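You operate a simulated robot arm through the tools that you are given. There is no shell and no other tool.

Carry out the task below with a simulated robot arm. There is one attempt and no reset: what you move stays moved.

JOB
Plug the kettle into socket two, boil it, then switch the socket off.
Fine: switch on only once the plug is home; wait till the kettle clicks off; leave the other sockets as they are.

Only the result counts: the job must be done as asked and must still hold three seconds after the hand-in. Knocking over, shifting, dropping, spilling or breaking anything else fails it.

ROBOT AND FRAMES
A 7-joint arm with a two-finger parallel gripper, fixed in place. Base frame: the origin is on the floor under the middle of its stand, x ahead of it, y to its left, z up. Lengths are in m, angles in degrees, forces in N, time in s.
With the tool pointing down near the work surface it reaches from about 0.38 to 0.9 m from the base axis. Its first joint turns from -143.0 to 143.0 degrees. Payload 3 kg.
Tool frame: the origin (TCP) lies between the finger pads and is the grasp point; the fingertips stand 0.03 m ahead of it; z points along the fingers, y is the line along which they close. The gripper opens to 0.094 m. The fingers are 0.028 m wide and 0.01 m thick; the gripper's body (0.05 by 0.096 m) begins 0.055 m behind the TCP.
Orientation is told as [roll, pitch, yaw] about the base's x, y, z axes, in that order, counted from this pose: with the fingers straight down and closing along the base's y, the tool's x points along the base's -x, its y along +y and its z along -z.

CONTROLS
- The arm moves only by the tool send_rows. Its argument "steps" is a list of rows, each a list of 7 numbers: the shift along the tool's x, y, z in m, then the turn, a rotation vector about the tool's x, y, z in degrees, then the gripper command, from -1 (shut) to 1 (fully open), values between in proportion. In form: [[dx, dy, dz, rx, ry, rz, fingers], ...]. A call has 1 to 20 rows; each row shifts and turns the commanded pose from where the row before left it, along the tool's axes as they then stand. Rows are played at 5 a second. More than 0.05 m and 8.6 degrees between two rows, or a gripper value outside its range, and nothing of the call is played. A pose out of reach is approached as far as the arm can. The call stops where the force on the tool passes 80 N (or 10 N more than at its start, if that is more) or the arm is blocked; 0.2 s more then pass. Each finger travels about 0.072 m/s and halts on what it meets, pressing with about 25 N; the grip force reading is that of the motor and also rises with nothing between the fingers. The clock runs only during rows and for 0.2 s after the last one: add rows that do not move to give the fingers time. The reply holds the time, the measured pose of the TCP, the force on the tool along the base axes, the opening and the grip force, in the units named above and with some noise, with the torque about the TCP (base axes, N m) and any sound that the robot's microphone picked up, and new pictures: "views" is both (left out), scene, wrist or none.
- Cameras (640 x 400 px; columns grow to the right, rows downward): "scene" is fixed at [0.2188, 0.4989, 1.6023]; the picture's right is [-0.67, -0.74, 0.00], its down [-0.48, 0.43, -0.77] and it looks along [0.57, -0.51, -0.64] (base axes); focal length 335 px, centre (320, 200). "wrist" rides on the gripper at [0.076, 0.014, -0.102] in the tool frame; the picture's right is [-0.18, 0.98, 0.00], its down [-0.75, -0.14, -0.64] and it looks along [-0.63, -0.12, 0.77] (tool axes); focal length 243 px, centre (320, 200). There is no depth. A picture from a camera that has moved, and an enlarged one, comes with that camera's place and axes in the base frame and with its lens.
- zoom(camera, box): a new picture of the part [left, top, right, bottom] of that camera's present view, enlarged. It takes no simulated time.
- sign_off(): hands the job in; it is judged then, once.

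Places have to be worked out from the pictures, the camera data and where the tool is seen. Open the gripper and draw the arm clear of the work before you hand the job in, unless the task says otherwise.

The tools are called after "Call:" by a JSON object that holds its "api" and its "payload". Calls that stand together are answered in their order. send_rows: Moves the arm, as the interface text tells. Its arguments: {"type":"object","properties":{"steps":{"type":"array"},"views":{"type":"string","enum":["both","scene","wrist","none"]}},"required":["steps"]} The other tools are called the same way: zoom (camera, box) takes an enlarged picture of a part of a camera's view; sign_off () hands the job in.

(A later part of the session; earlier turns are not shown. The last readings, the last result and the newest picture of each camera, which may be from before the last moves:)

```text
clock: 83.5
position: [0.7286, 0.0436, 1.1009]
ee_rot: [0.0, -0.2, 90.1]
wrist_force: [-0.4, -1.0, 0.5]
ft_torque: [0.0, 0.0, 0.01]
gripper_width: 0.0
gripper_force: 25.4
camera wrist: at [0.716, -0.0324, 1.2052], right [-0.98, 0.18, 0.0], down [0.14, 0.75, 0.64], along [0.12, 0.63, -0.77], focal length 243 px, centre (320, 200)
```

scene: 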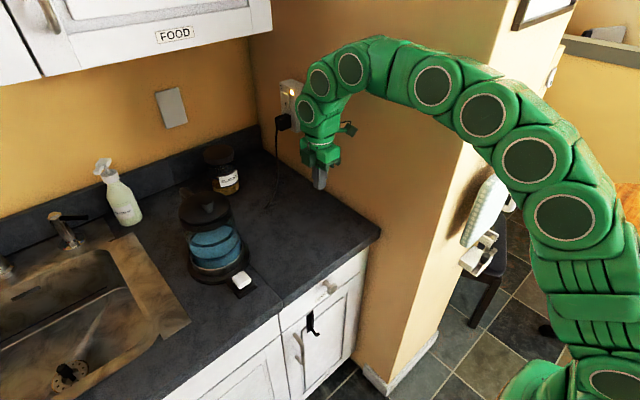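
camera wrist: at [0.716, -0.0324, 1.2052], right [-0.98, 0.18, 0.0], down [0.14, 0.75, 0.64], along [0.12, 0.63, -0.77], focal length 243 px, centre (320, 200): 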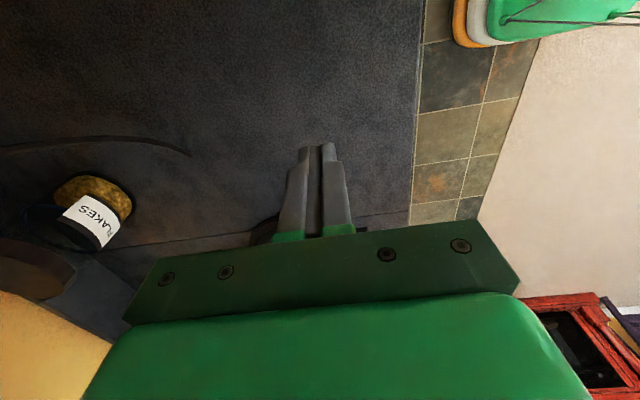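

The plug holds with the lamp lit. I turn to neutral yaw and move over in front of the kettle, well away from it.

Call:
{"api": "send_rows", "payload": {"steps": [[0, 0, 0, 0, 0, 8.18, -1], [0, 0, 0, 0, 0, 8.18, -1], [0, 0, 0, 0, 0, 8.18, -1], [0, 0, 0, 0, 0, 8.18, -1], [0, 0, 0, 0, 0, 8.18, -1], [0, 0, 0, 0, 0, 8.18, -1], [0, 0, 0, 0, 0, 8.18, -1], [0, 0, 0, 0, 0, 8.18, -1], [0, 0, 0, 0, 0, 8.18, -1], [0, 0, 0, 0, 0, 8.18, -1], [0, 0, 0, 0, 0, 8.3, -1], [0.0057, 0.03, -0.004, 0, 0, 0, -1], [0.0057, 0.03, -0.004, 0, 0, 0, -1], [0.0057, 0.03, -0.004, 0, 0, 0, -1], [0.0057, 0.03, -0.004, 0, 0, 0, -1], [0.0057, 0.03, -0.004, 0, 0, 0, -1]], "views": "both"}}

Call:
{"api": "zoom", "payload": {"camera": "scene", "box": [262, 70, 312, 140]}}

Call:
{"api": "zoom", "payload": {"camera": "wrist", "box": [400, 40, 640, 260]}}

```text
clock: 86.9
position: [0.7009, 0.1932, 1.1226]
ee_rot: [0.2, 0.0, -0.1]
wrist_force: [0.1, -0.2, 0.2]
ft_torque: [-0.03, 0.02, 0.04]
gripper_width: 0.0
gripper_force: 24.6
camera wrist: at [0.6244, 0.2083, 1.2255], right [0.18, 0.98, 0.0], down [0.75, -0.14, 0.64], along [0.63, -0.12, -0.77], focal length 243 px, centre (320, 200)
```

scene: 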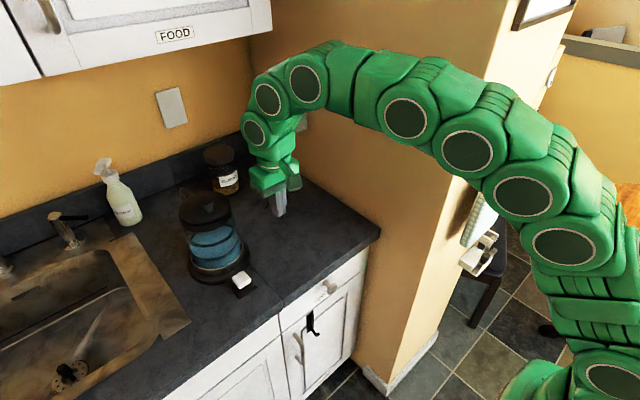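
wrist: 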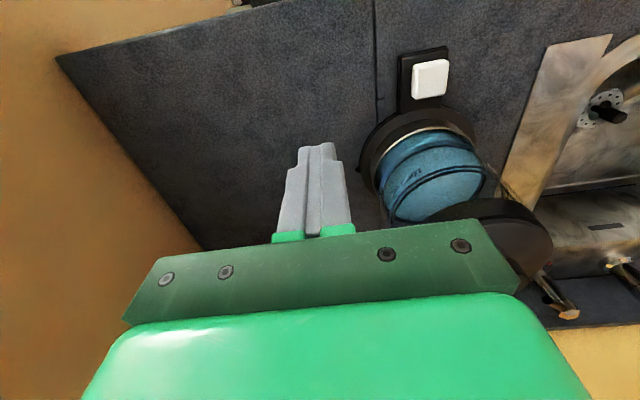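

```text
5.71 times, centred on (287, 105) of scene
camera zoom: at [0.2188, 0.4989, 1.6023], right [-0.67, -0.74, 0.0], down [-0.48, 0.43, -0.77], along [0.57, -0.51, -0.64], focal length 1912 px, centre (509, 743)
```

zoom: 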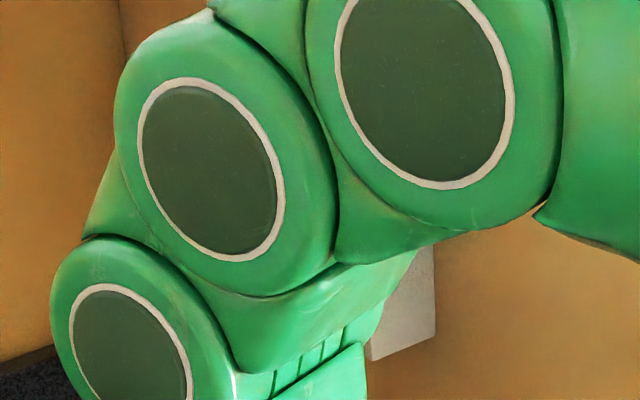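

```text
1.82 times, centred on (520, 150) of wrist
camera zoom: at [0.6244, 0.2083, 1.2255], right [0.18, 0.98, 0.0], down [0.75, -0.14, 0.64], along [0.63, -0.12, -0.77], focal length 441 px, centre (-44, 291)
```

zoom: 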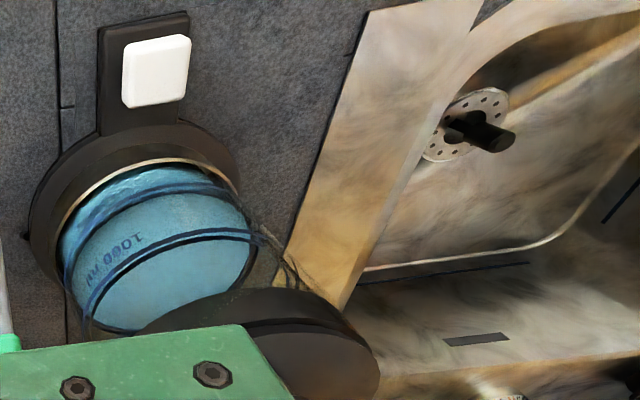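

From here the kettle is well visible: button top centre [0.712, 0.310, 0.946], jug and lid starting at x of about 0.76. I tilt 15 degrees away from the kettle, move over the button and descend to a hover.

Call:
{"api": "send_rows", "payload": {"steps": [[0, 0, 0, 0, -7.5, 0, -1], [0, 0, 0, 0, -7.5, 0, -1], [0, 0.0293, 0, 0, 0, 0, -1], [0, 0.0293, 0, 0, 0, 0, -1], [0, 0.0293, 0, 0, 0, 0, -1], [0, 0.0293, 0, 0, 0, 0, -1], [0.0027, 0, 0.0226, 0, 0, 0, -1], [0.0027, 0, 0.0226, 0, 0, 0, -1], [0.0027, 0, 0.0226, 0, 0, 0, -1], [0, 0, 0, 0, 0, 0, -1]], "views": "both"}}

Call:
{"api": "zoom", "payload": {"camera": "wrist", "box": [220, 40, 420, 200]}}

Call:
{"api": "zoom", "payload": {"camera": "scene", "box": [170, 190, 290, 310]}}

```text
clock: 89.1
position: [0.71, 0.3095, 1.0537]
ee_rot: [0.1, -15.1, 0.0]
wrist_force: [-0.4, -0.4, 0.3]
ft_torque: [0.0, 0.02, 0.01]
gripper_width: 0.0
gripper_force: 24.5
camera wrist: at [0.6103, 0.3244, 1.1339], right [0.18, 0.98, 0.05], down [0.56, -0.14, 0.82], along [0.81, -0.12, -0.58], focal length 243 px, centre (320, 200)
```

scene: 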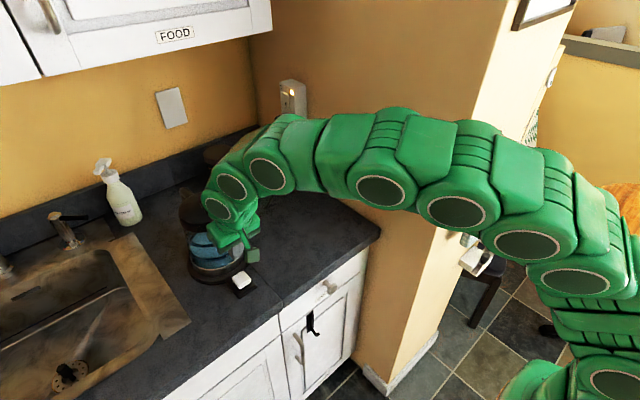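
wrist: 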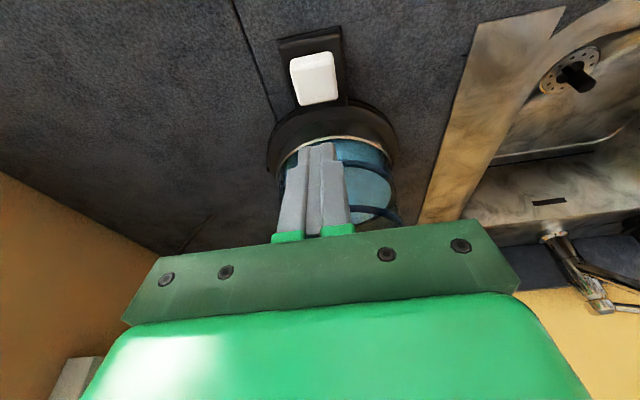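

```text
2.50 times, centred on (320, 120) of wrist
camera zoom: at [0.6103, 0.3244, 1.1339], right [0.18, 0.98, 0.05], down [0.56, -0.14, 0.82], along [0.81, -0.12, -0.58], focal length 606 px, centre (320, 400)
```

zoom: 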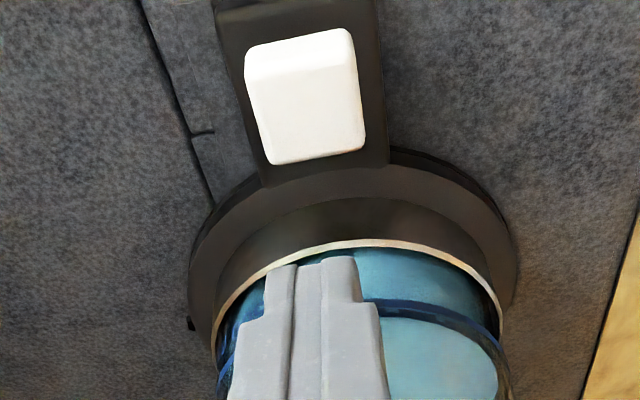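

```text
3.33 times, centred on (230, 250) of scene
camera zoom: at [0.2188, 0.4989, 1.6023], right [-0.67, -0.74, 0.0], down [-0.48, 0.43, -0.77], along [0.57, -0.51, -0.64], focal length 1115 px, centre (620, 33)
```

zoom: 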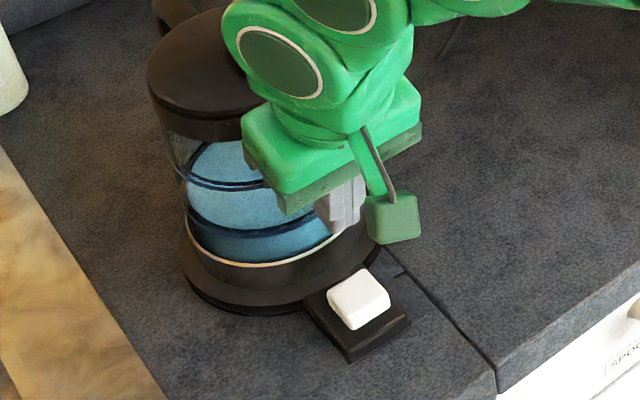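

Button top face spans x 0.701-0.731, y 0.294-0.327. I come down to just above it, then press in small steps.

Call:
{"api": "send_rows", "payload": {"steps": [[0.0035, 0, 0.0168, 0, 0, 0, -1], [0.0035, 0, 0.0168, 0, 0, 0, -1], [0.0035, 0, 0.0168, 0, 0, 0, -1], [0.0034, 0, 0.0166, 0, 0, 0, -1], [0, 0, 0, 0, 0, 0, -1]], "views": "wrist"}}

Call:
{"api": "zoom", "payload": {"camera": "wrist", "box": [220, 60, 420, 220]}}

Call:
{"api": "zoom", "payload": {"camera": "scene", "box": [180, 210, 270, 300]}}

```text
clock: 90.3
position: [0.714, 0.3088, 0.9868]
ee_rot: [0.1, -15.1, 0.0]
wrist_force: [0.7, -0.6, 0.6]
ft_torque: [-0.01, 0.0, 0.01]
gripper_width: 0.0
gripper_force: 25.2
camera wrist: at [0.614, 0.3248, 1.0669], right [0.18, 0.98, 0.05], down [0.56, -0.14, 0.82], along [0.81, -0.12, -0.58], focal length 243 px, centre (320, 200)
```

wrist: 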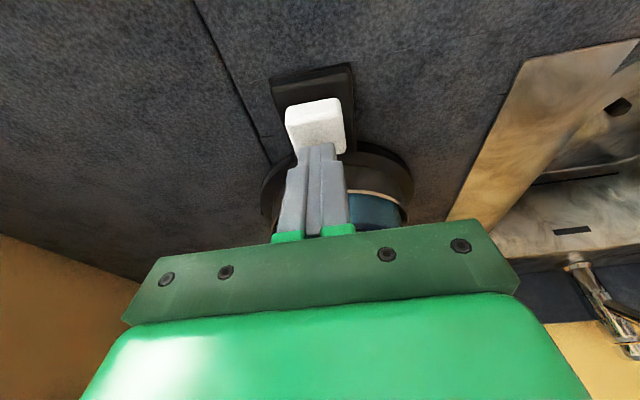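

```text
2.50 times, centred on (320, 140) of wrist
camera zoom: at [0.614, 0.3248, 1.0669], right [0.18, 0.98, 0.05], down [0.56, -0.14, 0.82], along [0.81, -0.12, -0.58], focal length 606 px, centre (320, 350)
```

zoom: 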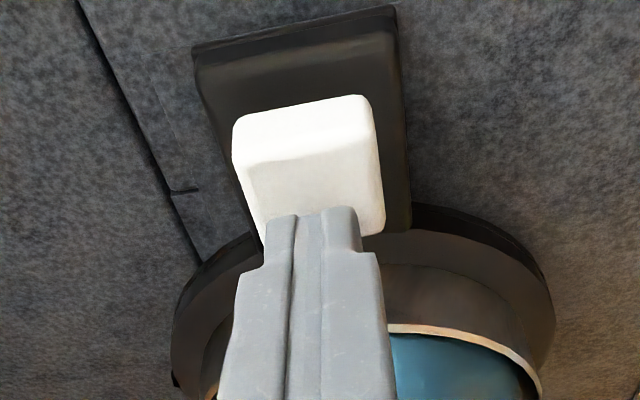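

```text
4.44 times, centred on (225, 255) of scene
camera zoom: at [0.2188, 0.4989, 1.6023], right [-0.67, -0.74, 0.0], down [-0.48, 0.43, -0.77], along [0.57, -0.51, -0.64], focal length 1487 px, centre (742, -44)
```

zoom: 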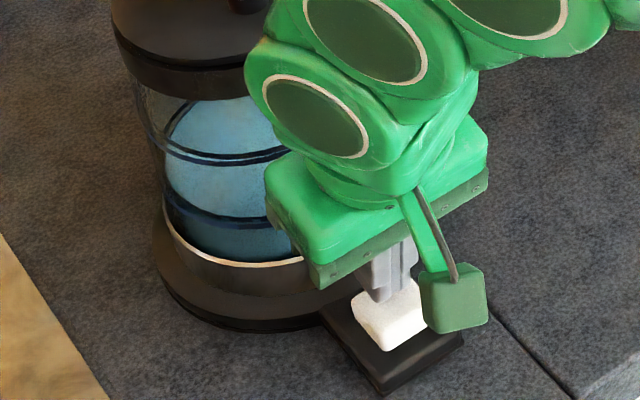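

The fingertips are right above the button's middle. I press down in 2 mm steps and listen.

Call:
{"api": "send_rows", "payload": {"steps": [[0.0005, 0, 0.0019, 0, 0, 0, -1], [0.0005, 0, 0.0019, 0, 0, 0, -1], [0.0005, 0, 0.0019, 0, 0, 0, -1], [0.0005, 0, 0.0019, 0, 0, 0, -1]], "views": "wrist"}}

Call:
{"api": "zoom", "payload": {"camera": "wrist", "box": [220, 60, 420, 220]}}

```text
clock: 91.3
position: [0.7146, 0.3102, 0.9783]
ee_rot: [0.0, -15.2, 0.0]
wrist_force: [0.9, -0.2, 0.7]
ft_torque: [-0.04, -0.01, -0.04]
gripper_width: 0.0001
gripper_force: 25.3
camera wrist: at [0.6145, 0.3252, 1.0584], right [0.18, 0.98, 0.05], down [0.56, -0.14, 0.82], along [0.81, -0.12, -0.58], focal length 243 px, centre (320, 200)
```

wrist: 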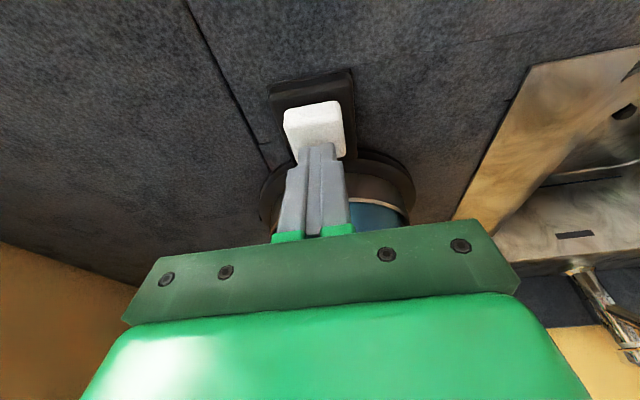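

```text
2.50 times, centred on (320, 140) of wrist
camera zoom: at [0.6145, 0.3252, 1.0584], right [0.18, 0.98, 0.05], down [0.56, -0.14, 0.82], along [0.81, -0.12, -0.58], focal length 606 px, centre (320, 350)
```

zoom: 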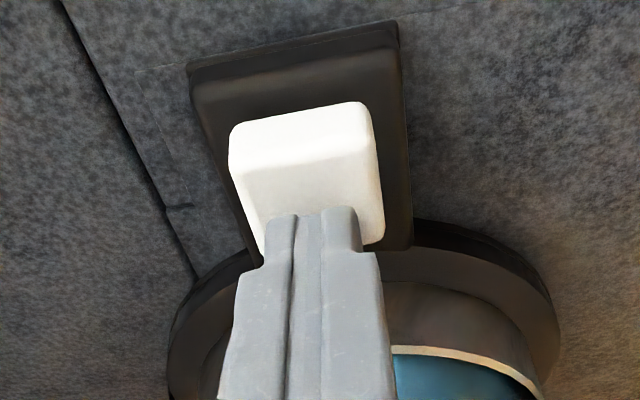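

Not touching yet. I continue downward.

Call:
{"api": "send_rows", "payload": {"steps": [[0.0005, 0, 0.0019, 0, 0, 0, -1], [0.0005, 0, 0.0019, 0, 0, 0, -1], [0.0005, 0, 0.0019, 0, 0, 0, -1], [0.0005, 0, 0.0019, 0, 0, 0, -1]], "views": "wrist"}}

Call:
{"api": "zoom", "payload": {"camera": "wrist", "box": [220, 60, 420, 220]}}

```text
clock: 92.3
position: [0.7143, 0.3104, 0.9721]
ee_rot: [0.1, -15.3, 0.0]
wrist_force: [-6.9, 3.4, 18.1]
ft_torque: [0.09, 0.33, -0.06]
gripper_width: 0.0
gripper_force: 25.4
camera wrist: at [0.6147, 0.3253, 1.0515], right [0.18, 0.98, 0.05], down [0.56, -0.14, 0.82], along [0.81, -0.12, -0.58], focal length 243 px, centre (320, 200)
```

wrist: 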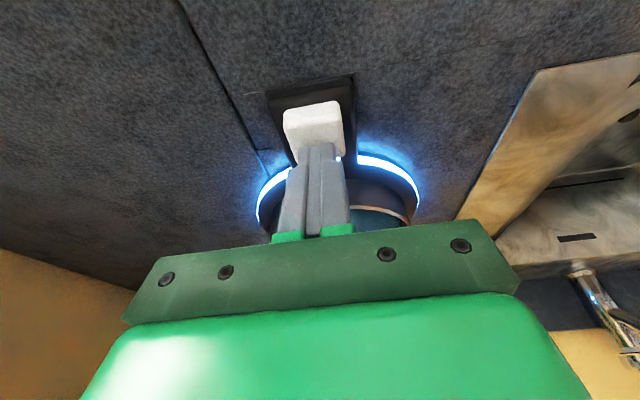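

```text
2.50 times, centred on (320, 140) of wrist
camera zoom: at [0.6147, 0.3253, 1.0515], right [0.18, 0.98, 0.05], down [0.56, -0.14, 0.82], along [0.81, -0.12, -0.58], focal length 606 px, centre (320, 350)
```

zoom: 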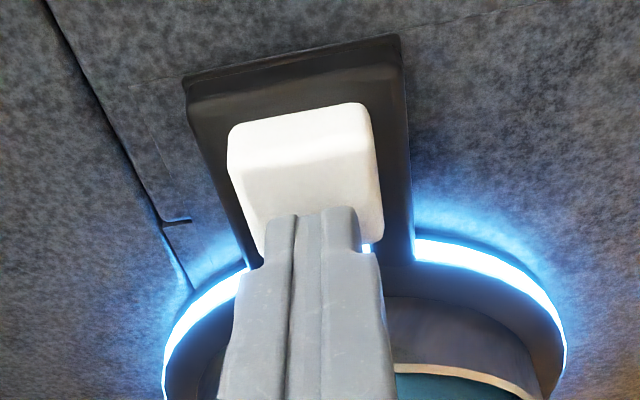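

The kettle's ring glows blue: it is on. I lift off the button and check that it stays lit.

Call:
{"api": "send_rows", "payload": {"steps": [[-0.0013, 0, -0.0048, 0, 0, 0, -1], [-0.0026, 0, -0.0097, 0, 0, 0, -1], [-0.0052, 0, -0.0193, 0, 0, 0, -1], [-0.0052, 0, -0.0193, 0, 0, 0, -1], [-0.0052, 0, -0.0193, 0, 0, 0, -1], [0, 0, 0, 0, 0, 0, -1]], "views": "both"}}

Call:
{"api": "zoom", "payload": {"camera": "scene", "box": [170, 190, 290, 310]}}

```text
clock: 93.7
position: [0.7129, 0.311, 1.0457]
ee_rot: [0.1, -15.1, -0.1]
wrist_force: [-1.2, 0.0, 0.1]
ft_torque: [0.03, -0.05, 0.0]
gripper_width: 0.0
gripper_force: 25.6
camera wrist: at [0.6134, 0.3265, 1.1261], right [0.18, 0.98, 0.05], down [0.56, -0.14, 0.82], along [0.81, -0.12, -0.58], focal length 243 px, centre (320, 200)
```

scene: 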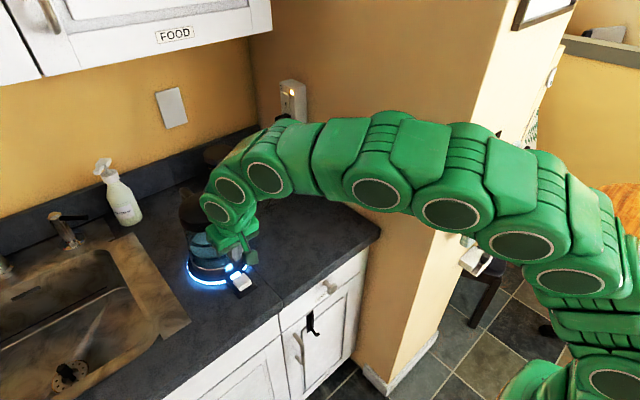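
wrist: 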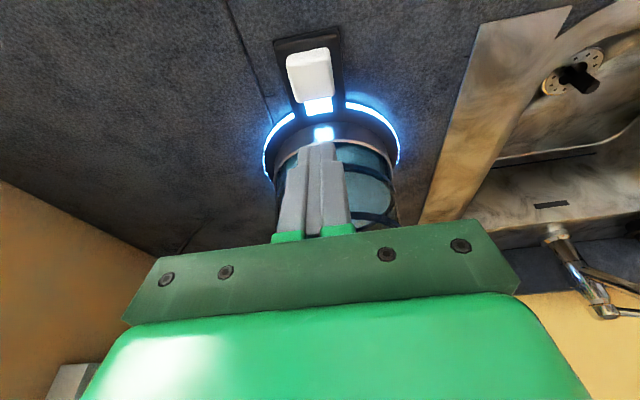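

```text
3.33 times, centred on (230, 250) of scene
camera zoom: at [0.2188, 0.4989, 1.6023], right [-0.67, -0.74, 0.0], down [-0.48, 0.43, -0.77], along [0.57, -0.51, -0.64], focal length 1115 px, centre (620, 33)
```

zoom: 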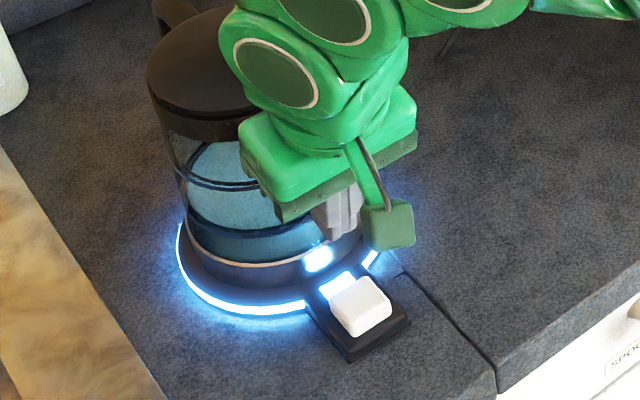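

It stays lit. I retreat from the kettle while it heats, watching for sounds, and go back toward a waiting position near the socket.

Call:
{"api": "send_rows", "payload": {"steps": [[-0.0028, 0, -0.0258, 0, 0, 0, -1], [-0.0028, 0, -0.0258, 0, 0, 0, -1], [-0.0028, 0, -0.0258, 0, 0, 0, -1], [0, -0.0293, 0, 0, 0, 0, -1], [0, -0.0293, 0, 0, 0, 0, -1], [0, -0.0293, 0, 0, 0, 0, -1], [0, -0.0293, 0, 0, 0, 0, -1], [0, 0, 0, 0, 7.5, 0, -1], [0, 0, 0, 0, 7.5, 0, -1], [0, -0.028, 0.01, 0, 0, 0, -1], [0, -0.028, 0.01, 0, 0, 0, -1], [0, -0.028, 0.01, 0, 0, 0, -1], [0, 0, 0, 0, 0, 0, -1]], "views": "both"}}

```text
clock: 96.5
position: [0.7021, 0.1088, 1.095]
ee_rot: [0.1, 0.1, 0.1]
wrist_force: [1.8, -0.6, 0.8]
ft_torque: [0.03, -0.01, 0.02]
gripper_width: 0.0001
gripper_force: 25.2
camera wrist: at [0.6261, 0.1247, 1.1985], right [0.18, 0.98, 0.0], down [0.75, -0.14, 0.64], along [0.63, -0.12, -0.77], focal length 243 px, centre (320, 200)
```

scene: 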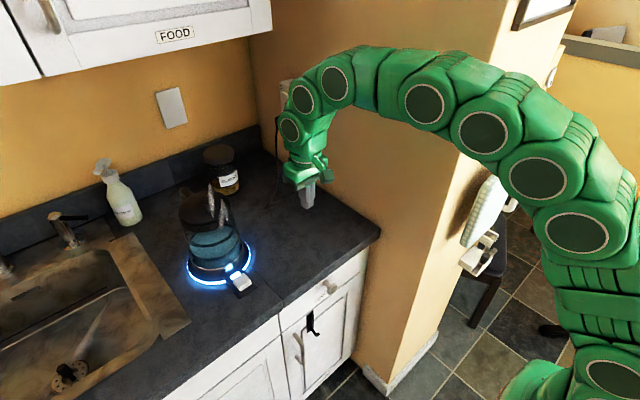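
wrist: 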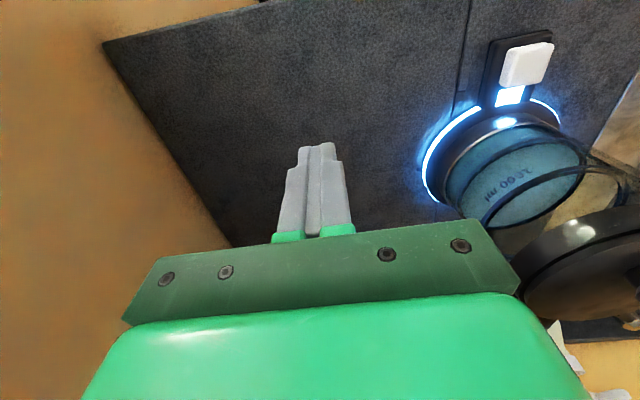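

Steam is starting to rise; no click yet. I turn the wrist back into the pressing configuration meanwhile.

Call:
{"api": "send_rows", "payload": {"steps": [[0, 0, 0, 0, 0, -8.18, -1], [0, 0, 0, 0, 0, -8.18, -1], [0, 0, 0, 0, 0, -8.18, -1], [0, 0, 0, 0, 0, -8.18, -1], [0, 0, 0, 0, 0, -8.18, -1], [0, 0, 0, 0, 0, -8.18, -1], [0, 0, 0, 0, 0, -8.18, -1], [0, 0, 0, 0, 0, -8.18, -1], [0, 0, 0, 0, 0, -8.18, -1], [0, 0, 0, 0, 0, -8.18, -1], [0, 0, 0, 0, 0, -8.2, -1], [0, 0, 0, 0, 7.5, 0, -1], [0, 0, 0, 0, 7.5, 0, -1], [0, 0, 0, 0, 7.5, 0, -1], [0, 0, 0, 0, 7.5, 0, -1], [0, 0, 0, 0, 0, 0, -1]], "views": "both"}}

```text
clock: 99.9
position: [0.7034, 0.1095, 1.0933]
ee_rot: [-0.1, 30.0, 90.0]
wrist_force: [0.4, -0.3, 0.8]
ft_torque: [0.01, 0.0, 0.0]
gripper_width: 0.0
gripper_force: 25.3
camera wrist: at [0.6887, 0.0957, 1.2204], right [-0.98, 0.16, -0.09], down [0.14, 0.97, 0.18], along [0.12, 0.16, -0.98], focal length 243 px, centre (320, 200)
```

scene: 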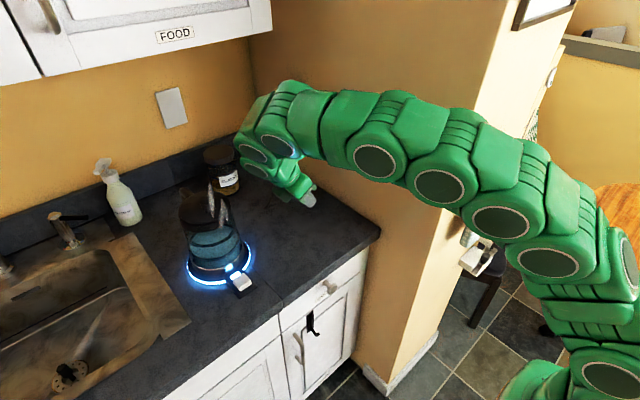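
wrist: 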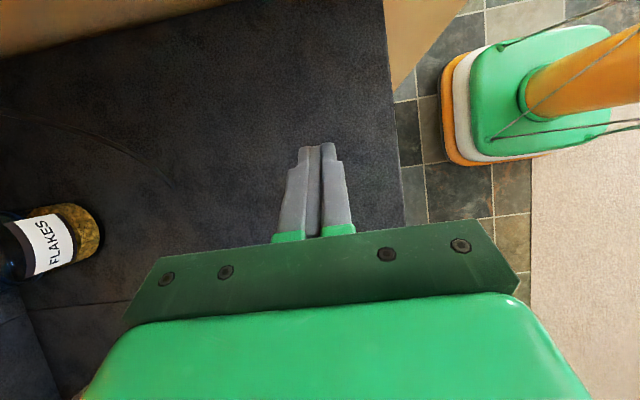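

Boiling continues, no click yet. I roll the tool forward again to a waiting point in front of the socket.

Call:
{"api": "send_rows", "payload": {"steps": [[0.0044, -0.0155, -0.0076, 7.08, 0, 4.09, -1], [0.0033, -0.0166, -0.0056, 7.08, 0, 4.09, -1], [0.002, -0.0174, -0.0035, 7.08, 0, 4.09, -1], [0.0008, -0.0178, -0.0014, 7.08, 0, 4.09, -1], [-0.0005, -0.0178, 0.0008, 7.08, 0, 4.09, -1], [-0.0017, -0.0175, 0.003, 7.08, 0, 4.09, -1], [-0.003, -0.0168, 0.0052, 7.08, 0, 4.09, -1], [-0.0041, -0.0158, 0.0072, 7.08, 0, 4.09, -1], [-0.0052, -0.0144, 0.009, 7.08, 0, 4.09, -1], [-0.0062, -0.0128, 0.0107, 7.08, 0, 4.09, -1], [-0.007, -0.0109, 0.0122, 7.08, 0, 4.09, -1], [0, 0, 0, 0, 0, 0, -1]], "views": "both"}}

Call:
{"api": "zoom", "payload": {"camera": "scene", "box": [160, 80, 320, 310]}}

```text
clock: 102.5
position: [0.8724, 0.1071, 1.1892]
ee_rot: [-90.0, -0.2, 59.9]
wrist_force: [0.8, -0.8, 0.5]
ft_torque: [0.02, -0.01, 0.02]
gripper_width: 0.0
gripper_force: 24.9
camera wrist: at [0.7456, 0.0938, 1.1753], right [0.09, 0.16, -0.98], down [-0.18, 0.97, 0.14], along [0.98, 0.16, 0.12], focal length 243 px, centre (320, 200)
```

scene: 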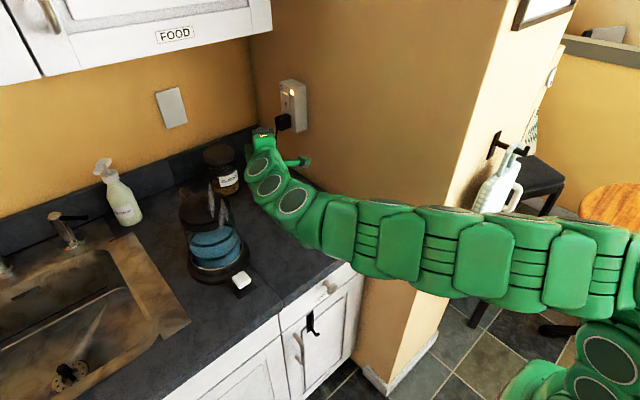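
wrist: 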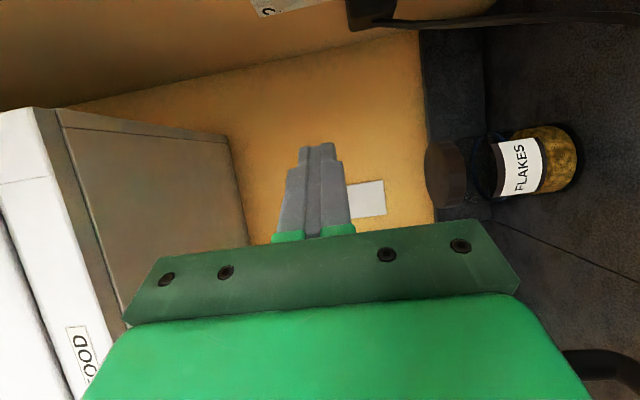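

```text
1.74 times, centred on (240, 195) of scene
camera zoom: at [0.2188, 0.4989, 1.6023], right [-0.67, -0.74, 0.0], down [-0.48, 0.43, -0.77], along [0.57, -0.51, -0.64], focal length 582 px, centre (459, 209)
```

zoom: 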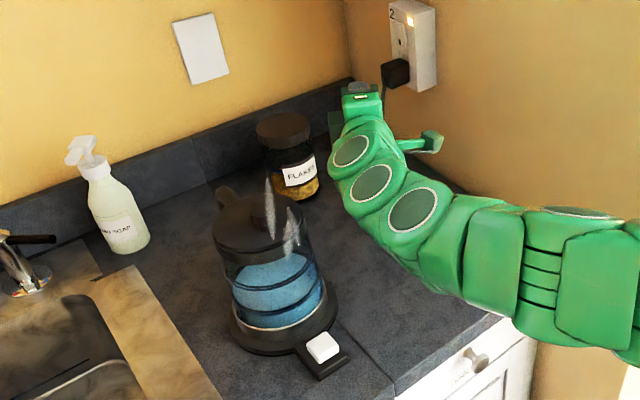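

The kettle's ring is dark again while the socket lamp is still lit and steam rises. I look closely at the kettle and the socket before doing anything.

Call:
{"api": "zoom", "payload": {"camera": "scene", "box": [170, 170, 290, 310]}}

Call:
{"api": "zoom", "payload": {"camera": "scene", "box": [262, 75, 312, 150]}}

Call:
{"api": "send_rows", "payload": {"steps": [[0, 0, 0, 0, 0, 0, -1]], "views": "scene"}}

```text
2.86 times, centred on (230, 240) of scene
camera zoom: at [0.2188, 0.4989, 1.6023], right [-0.67, -0.74, 0.0], down [-0.48, 0.43, -0.77], along [0.57, -0.51, -0.64], focal length 956 px, centre (577, 86)
```

zoom: 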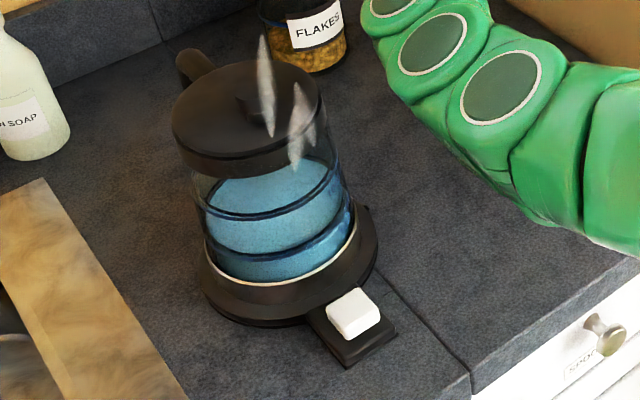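

```text
5.33 times, centred on (287, 112) of scene
camera zoom: at [0.2188, 0.4989, 1.6023], right [-0.67, -0.74, 0.0], down [-0.48, 0.43, -0.77], along [0.57, -0.51, -0.64], focal length 1784 px, centre (496, 667)
```

zoom: 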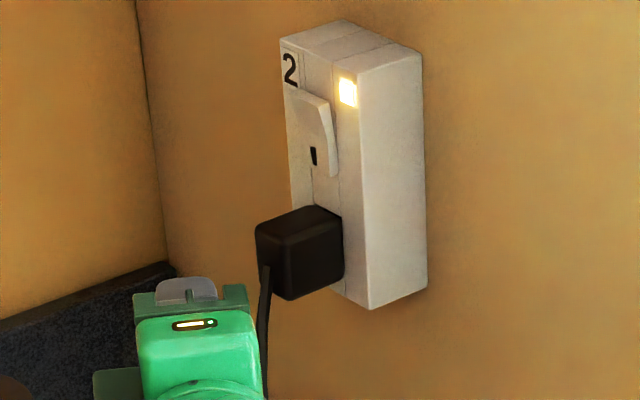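

```text
clock: 102.9
position: [0.8731, 0.1072, 1.1887]
ee_rot: [-90.0, 0.0, 60.0]
wrist_force: [-0.7, -0.2, -0.7]
ft_torque: [0.02, 0.04, 0.02]
gripper_width: 0.0002
gripper_force: 25.2
```

scene: 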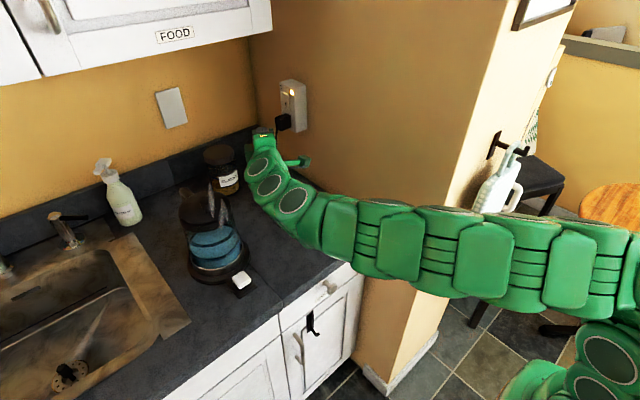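

I compare the button's height now with the "on" picture using the same enlargement, and wait a little for any further change or sound.

Call:
{"api": "zoom", "payload": {"camera": "scene", "box": [170, 190, 290, 310]}}

Call:
{"api": "send_rows", "payload": {"steps": [[0, 0, 0, 0, 0, 0, -1], [0, 0, 0, 0, 0, 0, -1], [0, 0, 0, 0, 0, 0, -1], [0, 0, 0, 0, 0, 0, -1], [0, 0, 0, 0, 0, 0, -1], [0, 0, 0, 0, 0, 0, -1], [0, 0, 0, 0, 0, 0, -1], [0, 0, 0, 0, 0, 0, -1], [0, 0, 0, 0, 0, 0, -1], [0, 0, 0, 0, 0, 0, -1]], "views": "scene"}}

Call:
{"api": "zoom", "payload": {"camera": "scene", "box": [170, 190, 290, 310]}}

```text
3.33 times, centred on (230, 250) of scene
camera zoom: at [0.2188, 0.4989, 1.6023], right [-0.67, -0.74, 0.0], down [-0.48, 0.43, -0.77], along [0.57, -0.51, -0.64], focal length 1115 px, centre (620, 33)
```

zoom: 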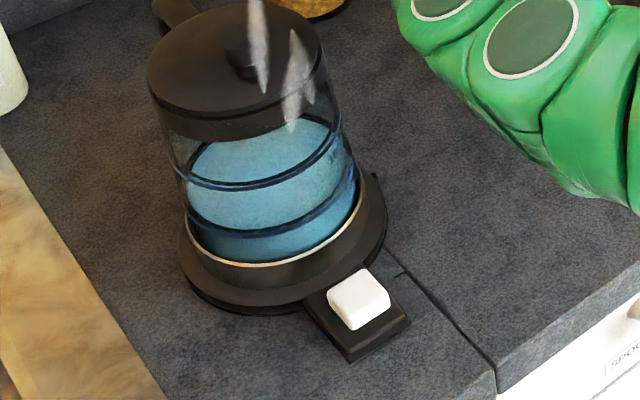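

```text
clock: 105.1
position: [0.8717, 0.1077, 1.1896]
ee_rot: [-90.0, -0.1, 60.0]
wrist_force: [0.5, -0.4, -0.5]
ft_torque: [-0.02, -0.02, 0.01]
gripper_width: 0.0
gripper_force: 24.1
```

scene: 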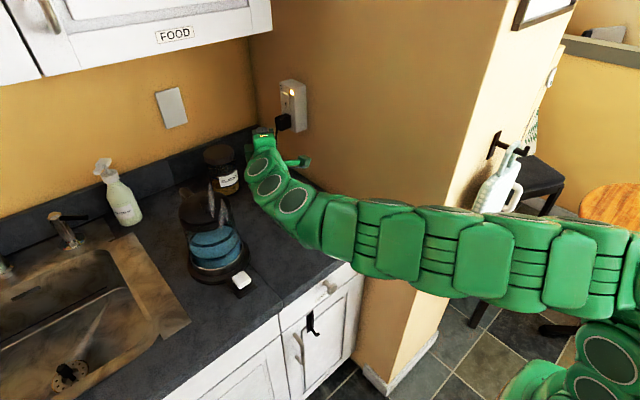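

```text
3.33 times, centred on (230, 250) of scene
camera zoom: at [0.2188, 0.4989, 1.6023], right [-0.67, -0.74, 0.0], down [-0.48, 0.43, -0.77], along [0.57, -0.51, -0.64], focal length 1115 px, centre (620, 33)
```

zoom: 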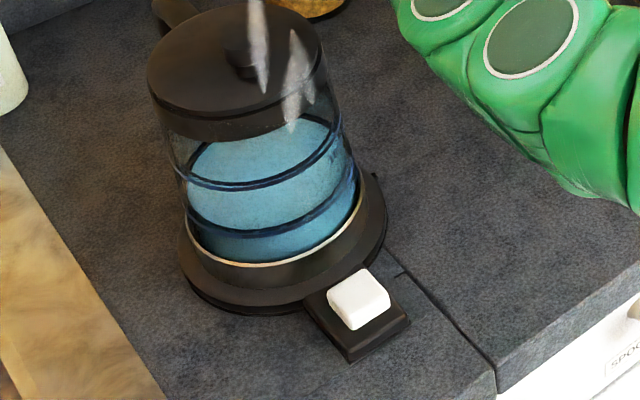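

The ring stays dark and the button has popped up again: the kettle has boiled and clicked off. Now I go to the rocker's upper half (z about 1.214) to switch socket 2 off.

Call:
{"api": "send_rows", "payload": {"steps": [[0.0051, -0.005, 0.0262, 0, 0, 0, -1], [0.0051, -0.005, 0.0262, 0, 0, 0, -1], [0.0051, -0.005, 0.0262, 0, 0, 0, -1], [0.0051, -0.005, 0.0262, 0, 0, 0, -1], [0.005, -0.005, 0.0262, 0, 0, 0, -1], [0, 0, 0, 0, 0, 0, -1]], "views": "both"}}

Call:
{"api": "zoom", "payload": {"camera": "wrist", "box": [200, 0, 420, 180]}}

Call:
{"api": "zoom", "payload": {"camera": "scene", "box": [266, 70, 310, 140]}}

```text
clock: 106.5
position: [0.9747, 0.0214, 1.2127]
ee_rot: [-89.8, 0.0, 60.0]
wrist_force: [-1.0, 0.4, -0.1]
ft_torque: [-0.05, 0.01, 0.03]
gripper_width: 0.0
gripper_force: 25.3
camera wrist: at [0.8487, 0.0071, 1.1994], right [0.09, 0.16, -0.98], down [-0.18, 0.97, 0.14], along [0.98, 0.16, 0.12], focal length 243 px, centre (320, 200)
```

scene: 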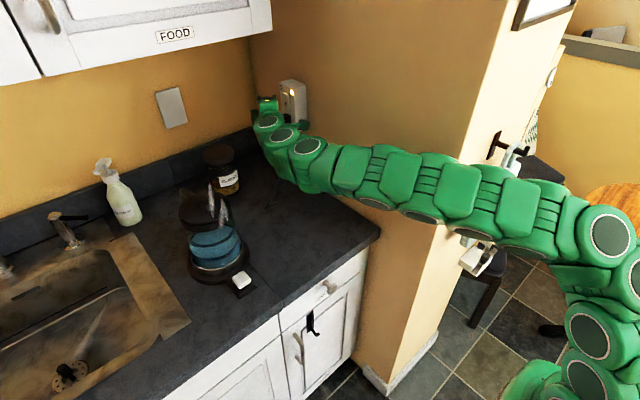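
wrist: 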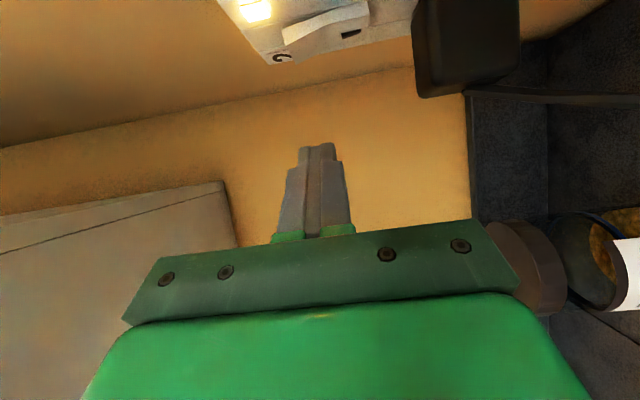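

```text
2.22 times, centred on (310, 90) of wrist
camera zoom: at [0.8487, 0.0071, 1.1994], right [0.09, 0.16, -0.98], down [-0.18, 0.97, 0.14], along [0.98, 0.16, 0.12], focal length 539 px, centre (342, 444)
```

zoom: 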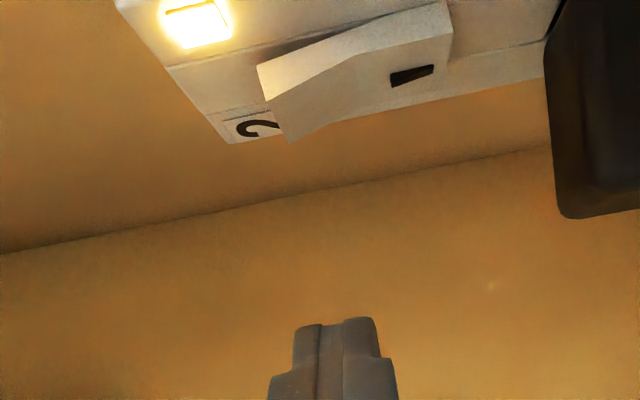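

```text
5.71 times, centred on (288, 105) of scene
camera zoom: at [0.2188, 0.4989, 1.6023], right [-0.67, -0.74, 0.0], down [-0.48, 0.43, -0.77], along [0.57, -0.51, -0.64], focal length 1912 px, centre (503, 743)
```

zoom: 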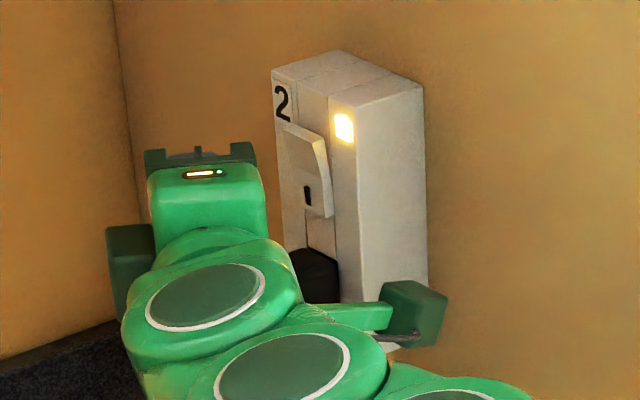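

The rocker's upper end protrudes at z 1.20-1.218, y about -0.048, and I am level with it. I approach and press it.

Call:
{"api": "send_rows", "payload": {"steps": [[0.0087, 0, 0.005, 0, 0, 0, -1], [0.0087, 0, 0.005, 0, 0, 0, -1], [0.0087, 0, 0.005, 0, 0, 0, -1], [0.0087, 0, 0.005, 0, 0, 0, -1], [0.0017, 0, 0.001, 0, 0, 0, -1], [0.0017, 0, 0.001, 0, 0, 0, -1], [0.0017, 0, 0.001, 0, 0, 0, -1]], "views": "wrist"}}

Call:
{"api": "zoom", "payload": {"camera": "wrist", "box": [200, 40, 420, 200]}}

```text
clock: 108.1
position: [0.9733, -0.0258, 1.214]
ee_rot: [-89.9, -0.1, 60.0]
wrist_force: [0.5, 0.8, -0.1]
ft_torque: [-0.02, -0.04, 0.01]
gripper_width: 0.0
gripper_force: 24.8
camera wrist: at [0.8466, -0.0391, 1.2003], right [0.09, 0.16, -0.98], down [-0.18, 0.97, 0.14], along [0.98, 0.16, 0.12], focal length 243 px, centre (320, 200)
```

wrist: 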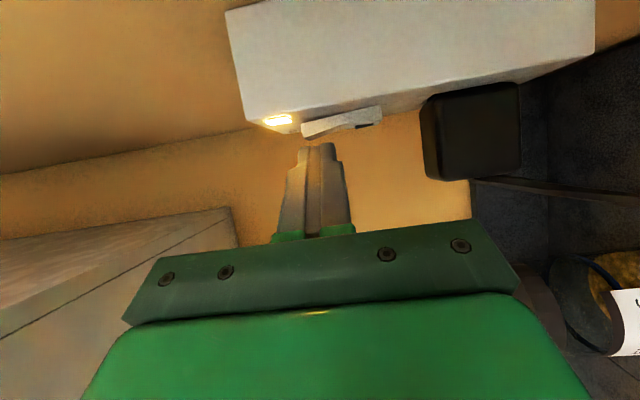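

```text
2.50 times, centred on (310, 120) of wrist
camera zoom: at [0.8466, -0.0391, 1.2003], right [0.09, 0.16, -0.98], down [-0.18, 0.97, 0.14], along [0.98, 0.16, 0.12], focal length 606 px, centre (345, 400)
```

zoom: 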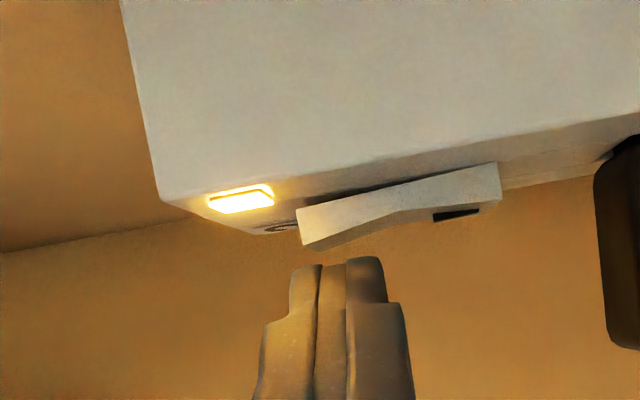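

Almost in contact, well aligned with the upper half. I press on in small steps.

Call:
{"api": "send_rows", "payload": {"steps": [[0.0017, 0, 0.001, 0, 0, 0, -1], [0.0017, 0, 0.001, 0, 0, 0, -1], [0.0009, 0, 0.0005, 0, 0, 0, -1], [0.0009, 0, 0.0005, 0, 0, 0, -1]], "views": "wrist"}}

Call:
{"api": "zoom", "payload": {"camera": "wrist", "box": [200, 40, 420, 200]}}

```text
clock: 109.1
position: [0.9738, -0.0284, 1.2138]
ee_rot: [-90.0, 0.0, 60.2]
wrist_force: [-9.6, 22.1, 1.4]
ft_torque: [0.09, -0.03, 0.13]
gripper_width: 0.0003
gripper_force: 24.9
camera wrist: at [0.8474, -0.0423, 1.2002], right [0.09, 0.16, -0.98], down [-0.18, 0.97, 0.14], along [0.98, 0.17, 0.12], focal length 243 px, centre (320, 200)
```

wrist: 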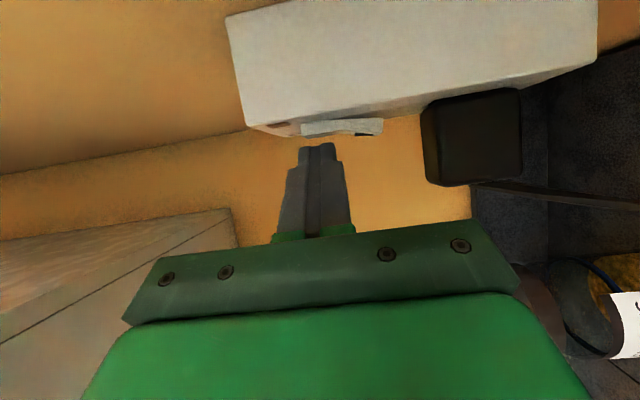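

```text
2.50 times, centred on (310, 120) of wrist
camera zoom: at [0.8474, -0.0423, 1.2002], right [0.09, 0.16, -0.98], down [-0.18, 0.97, 0.14], along [0.98, 0.17, 0.12], focal length 606 px, centre (345, 400)
```

zoom: 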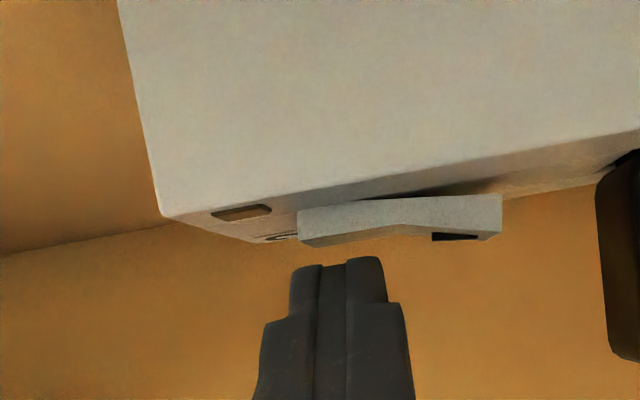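

The lamp is out: socket 2 is off. I back away carefully.

Call:
{"api": "send_rows", "payload": {"steps": [[-0.0087, 0, -0.005, 0, 0, 0, -1], [-0.0087, 0, -0.005, 0, 0, 0, -1], [-0.0087, 0, -0.005, 0, 0, 0, -1], [-0.0087, 0, -0.005, 0, 0, 0, -1], [0, 0, -0.03, 0, 0, 0, -1], [0, 0, -0.03, 0, 0, 0, -1], [0, 0, -0.03, 0, 0, 0, -1], [0, 0, 0, 0, 0, 0, -1]], "views": "both"}}

Call:
{"api": "zoom", "payload": {"camera": "scene", "box": [262, 70, 312, 145]}}

Call:
{"api": "zoom", "payload": {"camera": "scene", "box": [150, 140, 290, 310]}}

```text
clock: 110.9
position: [0.8955, 0.0539, 1.2156]
ee_rot: [-90.0, 0.0, 60.1]
wrist_force: [-0.7, 0.0, -0.2]
ft_torque: [0.02, -0.02, -0.02]
gripper_width: 0.0
gripper_force: 25.4
camera wrist: at [0.7685, 0.0411, 1.203], right [0.09, 0.16, -0.98], down [-0.18, 0.97, 0.14], along [0.98, 0.16, 0.12], focal length 243 px, centre (320, 200)
```

scene: 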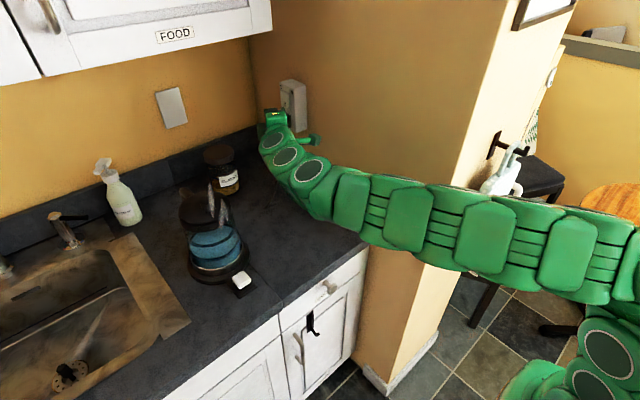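
wrist: 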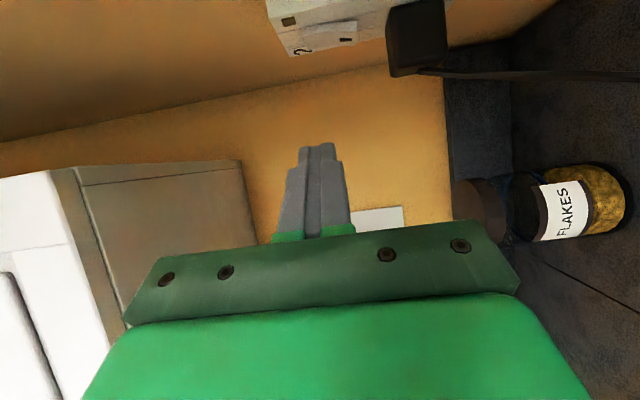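

```text
5.33 times, centred on (287, 108) of scene
camera zoom: at [0.2188, 0.4989, 1.6023], right [-0.67, -0.74, 0.0], down [-0.48, 0.43, -0.77], along [0.57, -0.51, -0.64], focal length 1784 px, centre (496, 693)
```

zoom: 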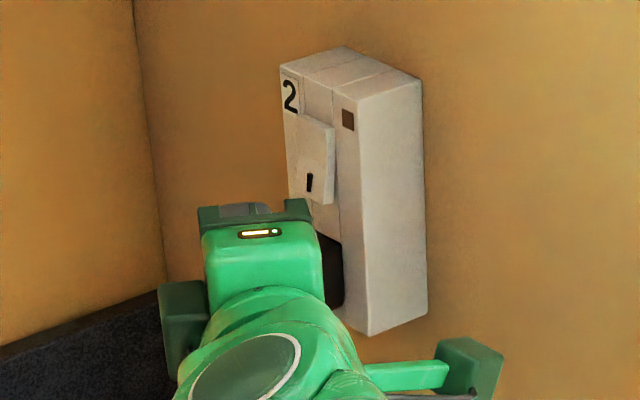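

```text
2.35 times, centred on (220, 225) of scene
camera zoom: at [0.2188, 0.4989, 1.6023], right [-0.67, -0.74, 0.0], down [-0.48, 0.43, -0.77], along [0.57, -0.51, -0.64], focal length 787 px, centre (555, 141)
```

zoom: 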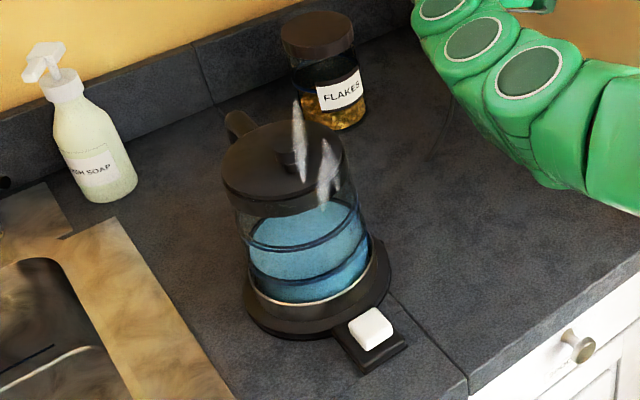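

Socket off, kettle upright with its ring dark, plug in place. I roll the tool back into the free space, then draw the arm clear and open the gripper.

Call:
{"api": "send_rows", "payload": {"steps": [[0.0075, 0.0075, -0.013, -7.08, 0, -4.09, -1], [0.0069, 0.0096, -0.0119, -7.08, 0, -4.09, -1], [0.0061, 0.0114, -0.0106, -7.08, 0, -4.09, -1], [0.0053, 0.0131, -0.0091, -7.08, 0, -4.09, -1], [0.0043, 0.0144, -0.0074, -7.08, 0, -4.09, -1], [0.0032, 0.0155, -0.0056, -7.08, 0, -4.09, -1], [0.0021, 0.0162, -0.0036, -7.08, 0, -4.09, -1], [0.0009, 0.0167, -0.0016, -7.08, 0, -4.09, -1], [-0.0003, 0.0168, 0.0005, -7.08, 0, -4.09, -1], [-0.0015, 0.0165, 0.0026, -7.08, 0, -4.09, -1], [-0.0026, 0.0159, 0.0046, -7.08, 0, -4.09, -1], [0, 0, 0, 0, -7.5, 0, -1], [0, 0, 0, 0, -7.5, 0, -1], [0, 0, 0, 0, -7.5, 0, -1], [0, 0, 0, 0, -7.5, 0, -1], [0, 0, 0, 0, 0, 0, -1]], "views": "scene"}}

```text
clock: 114.3
position: [0.732, 0.055, 1.1312]
ee_rot: [0.0, -0.1, 90.1]
wrist_force: [-0.2, 0.7, 0.1]
ft_torque: [0.02, -0.01, 0.0]
gripper_width: 0.0
gripper_force: 25.0
```

scene: 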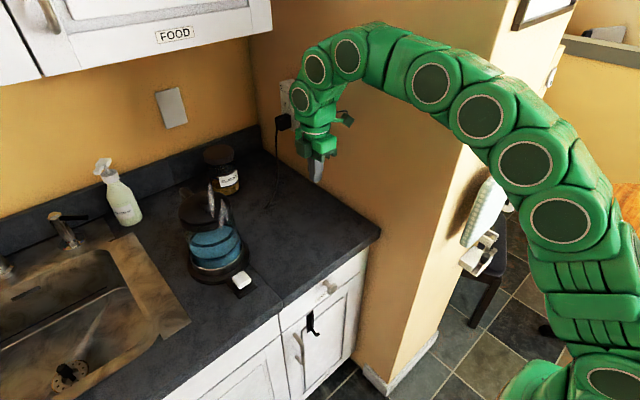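

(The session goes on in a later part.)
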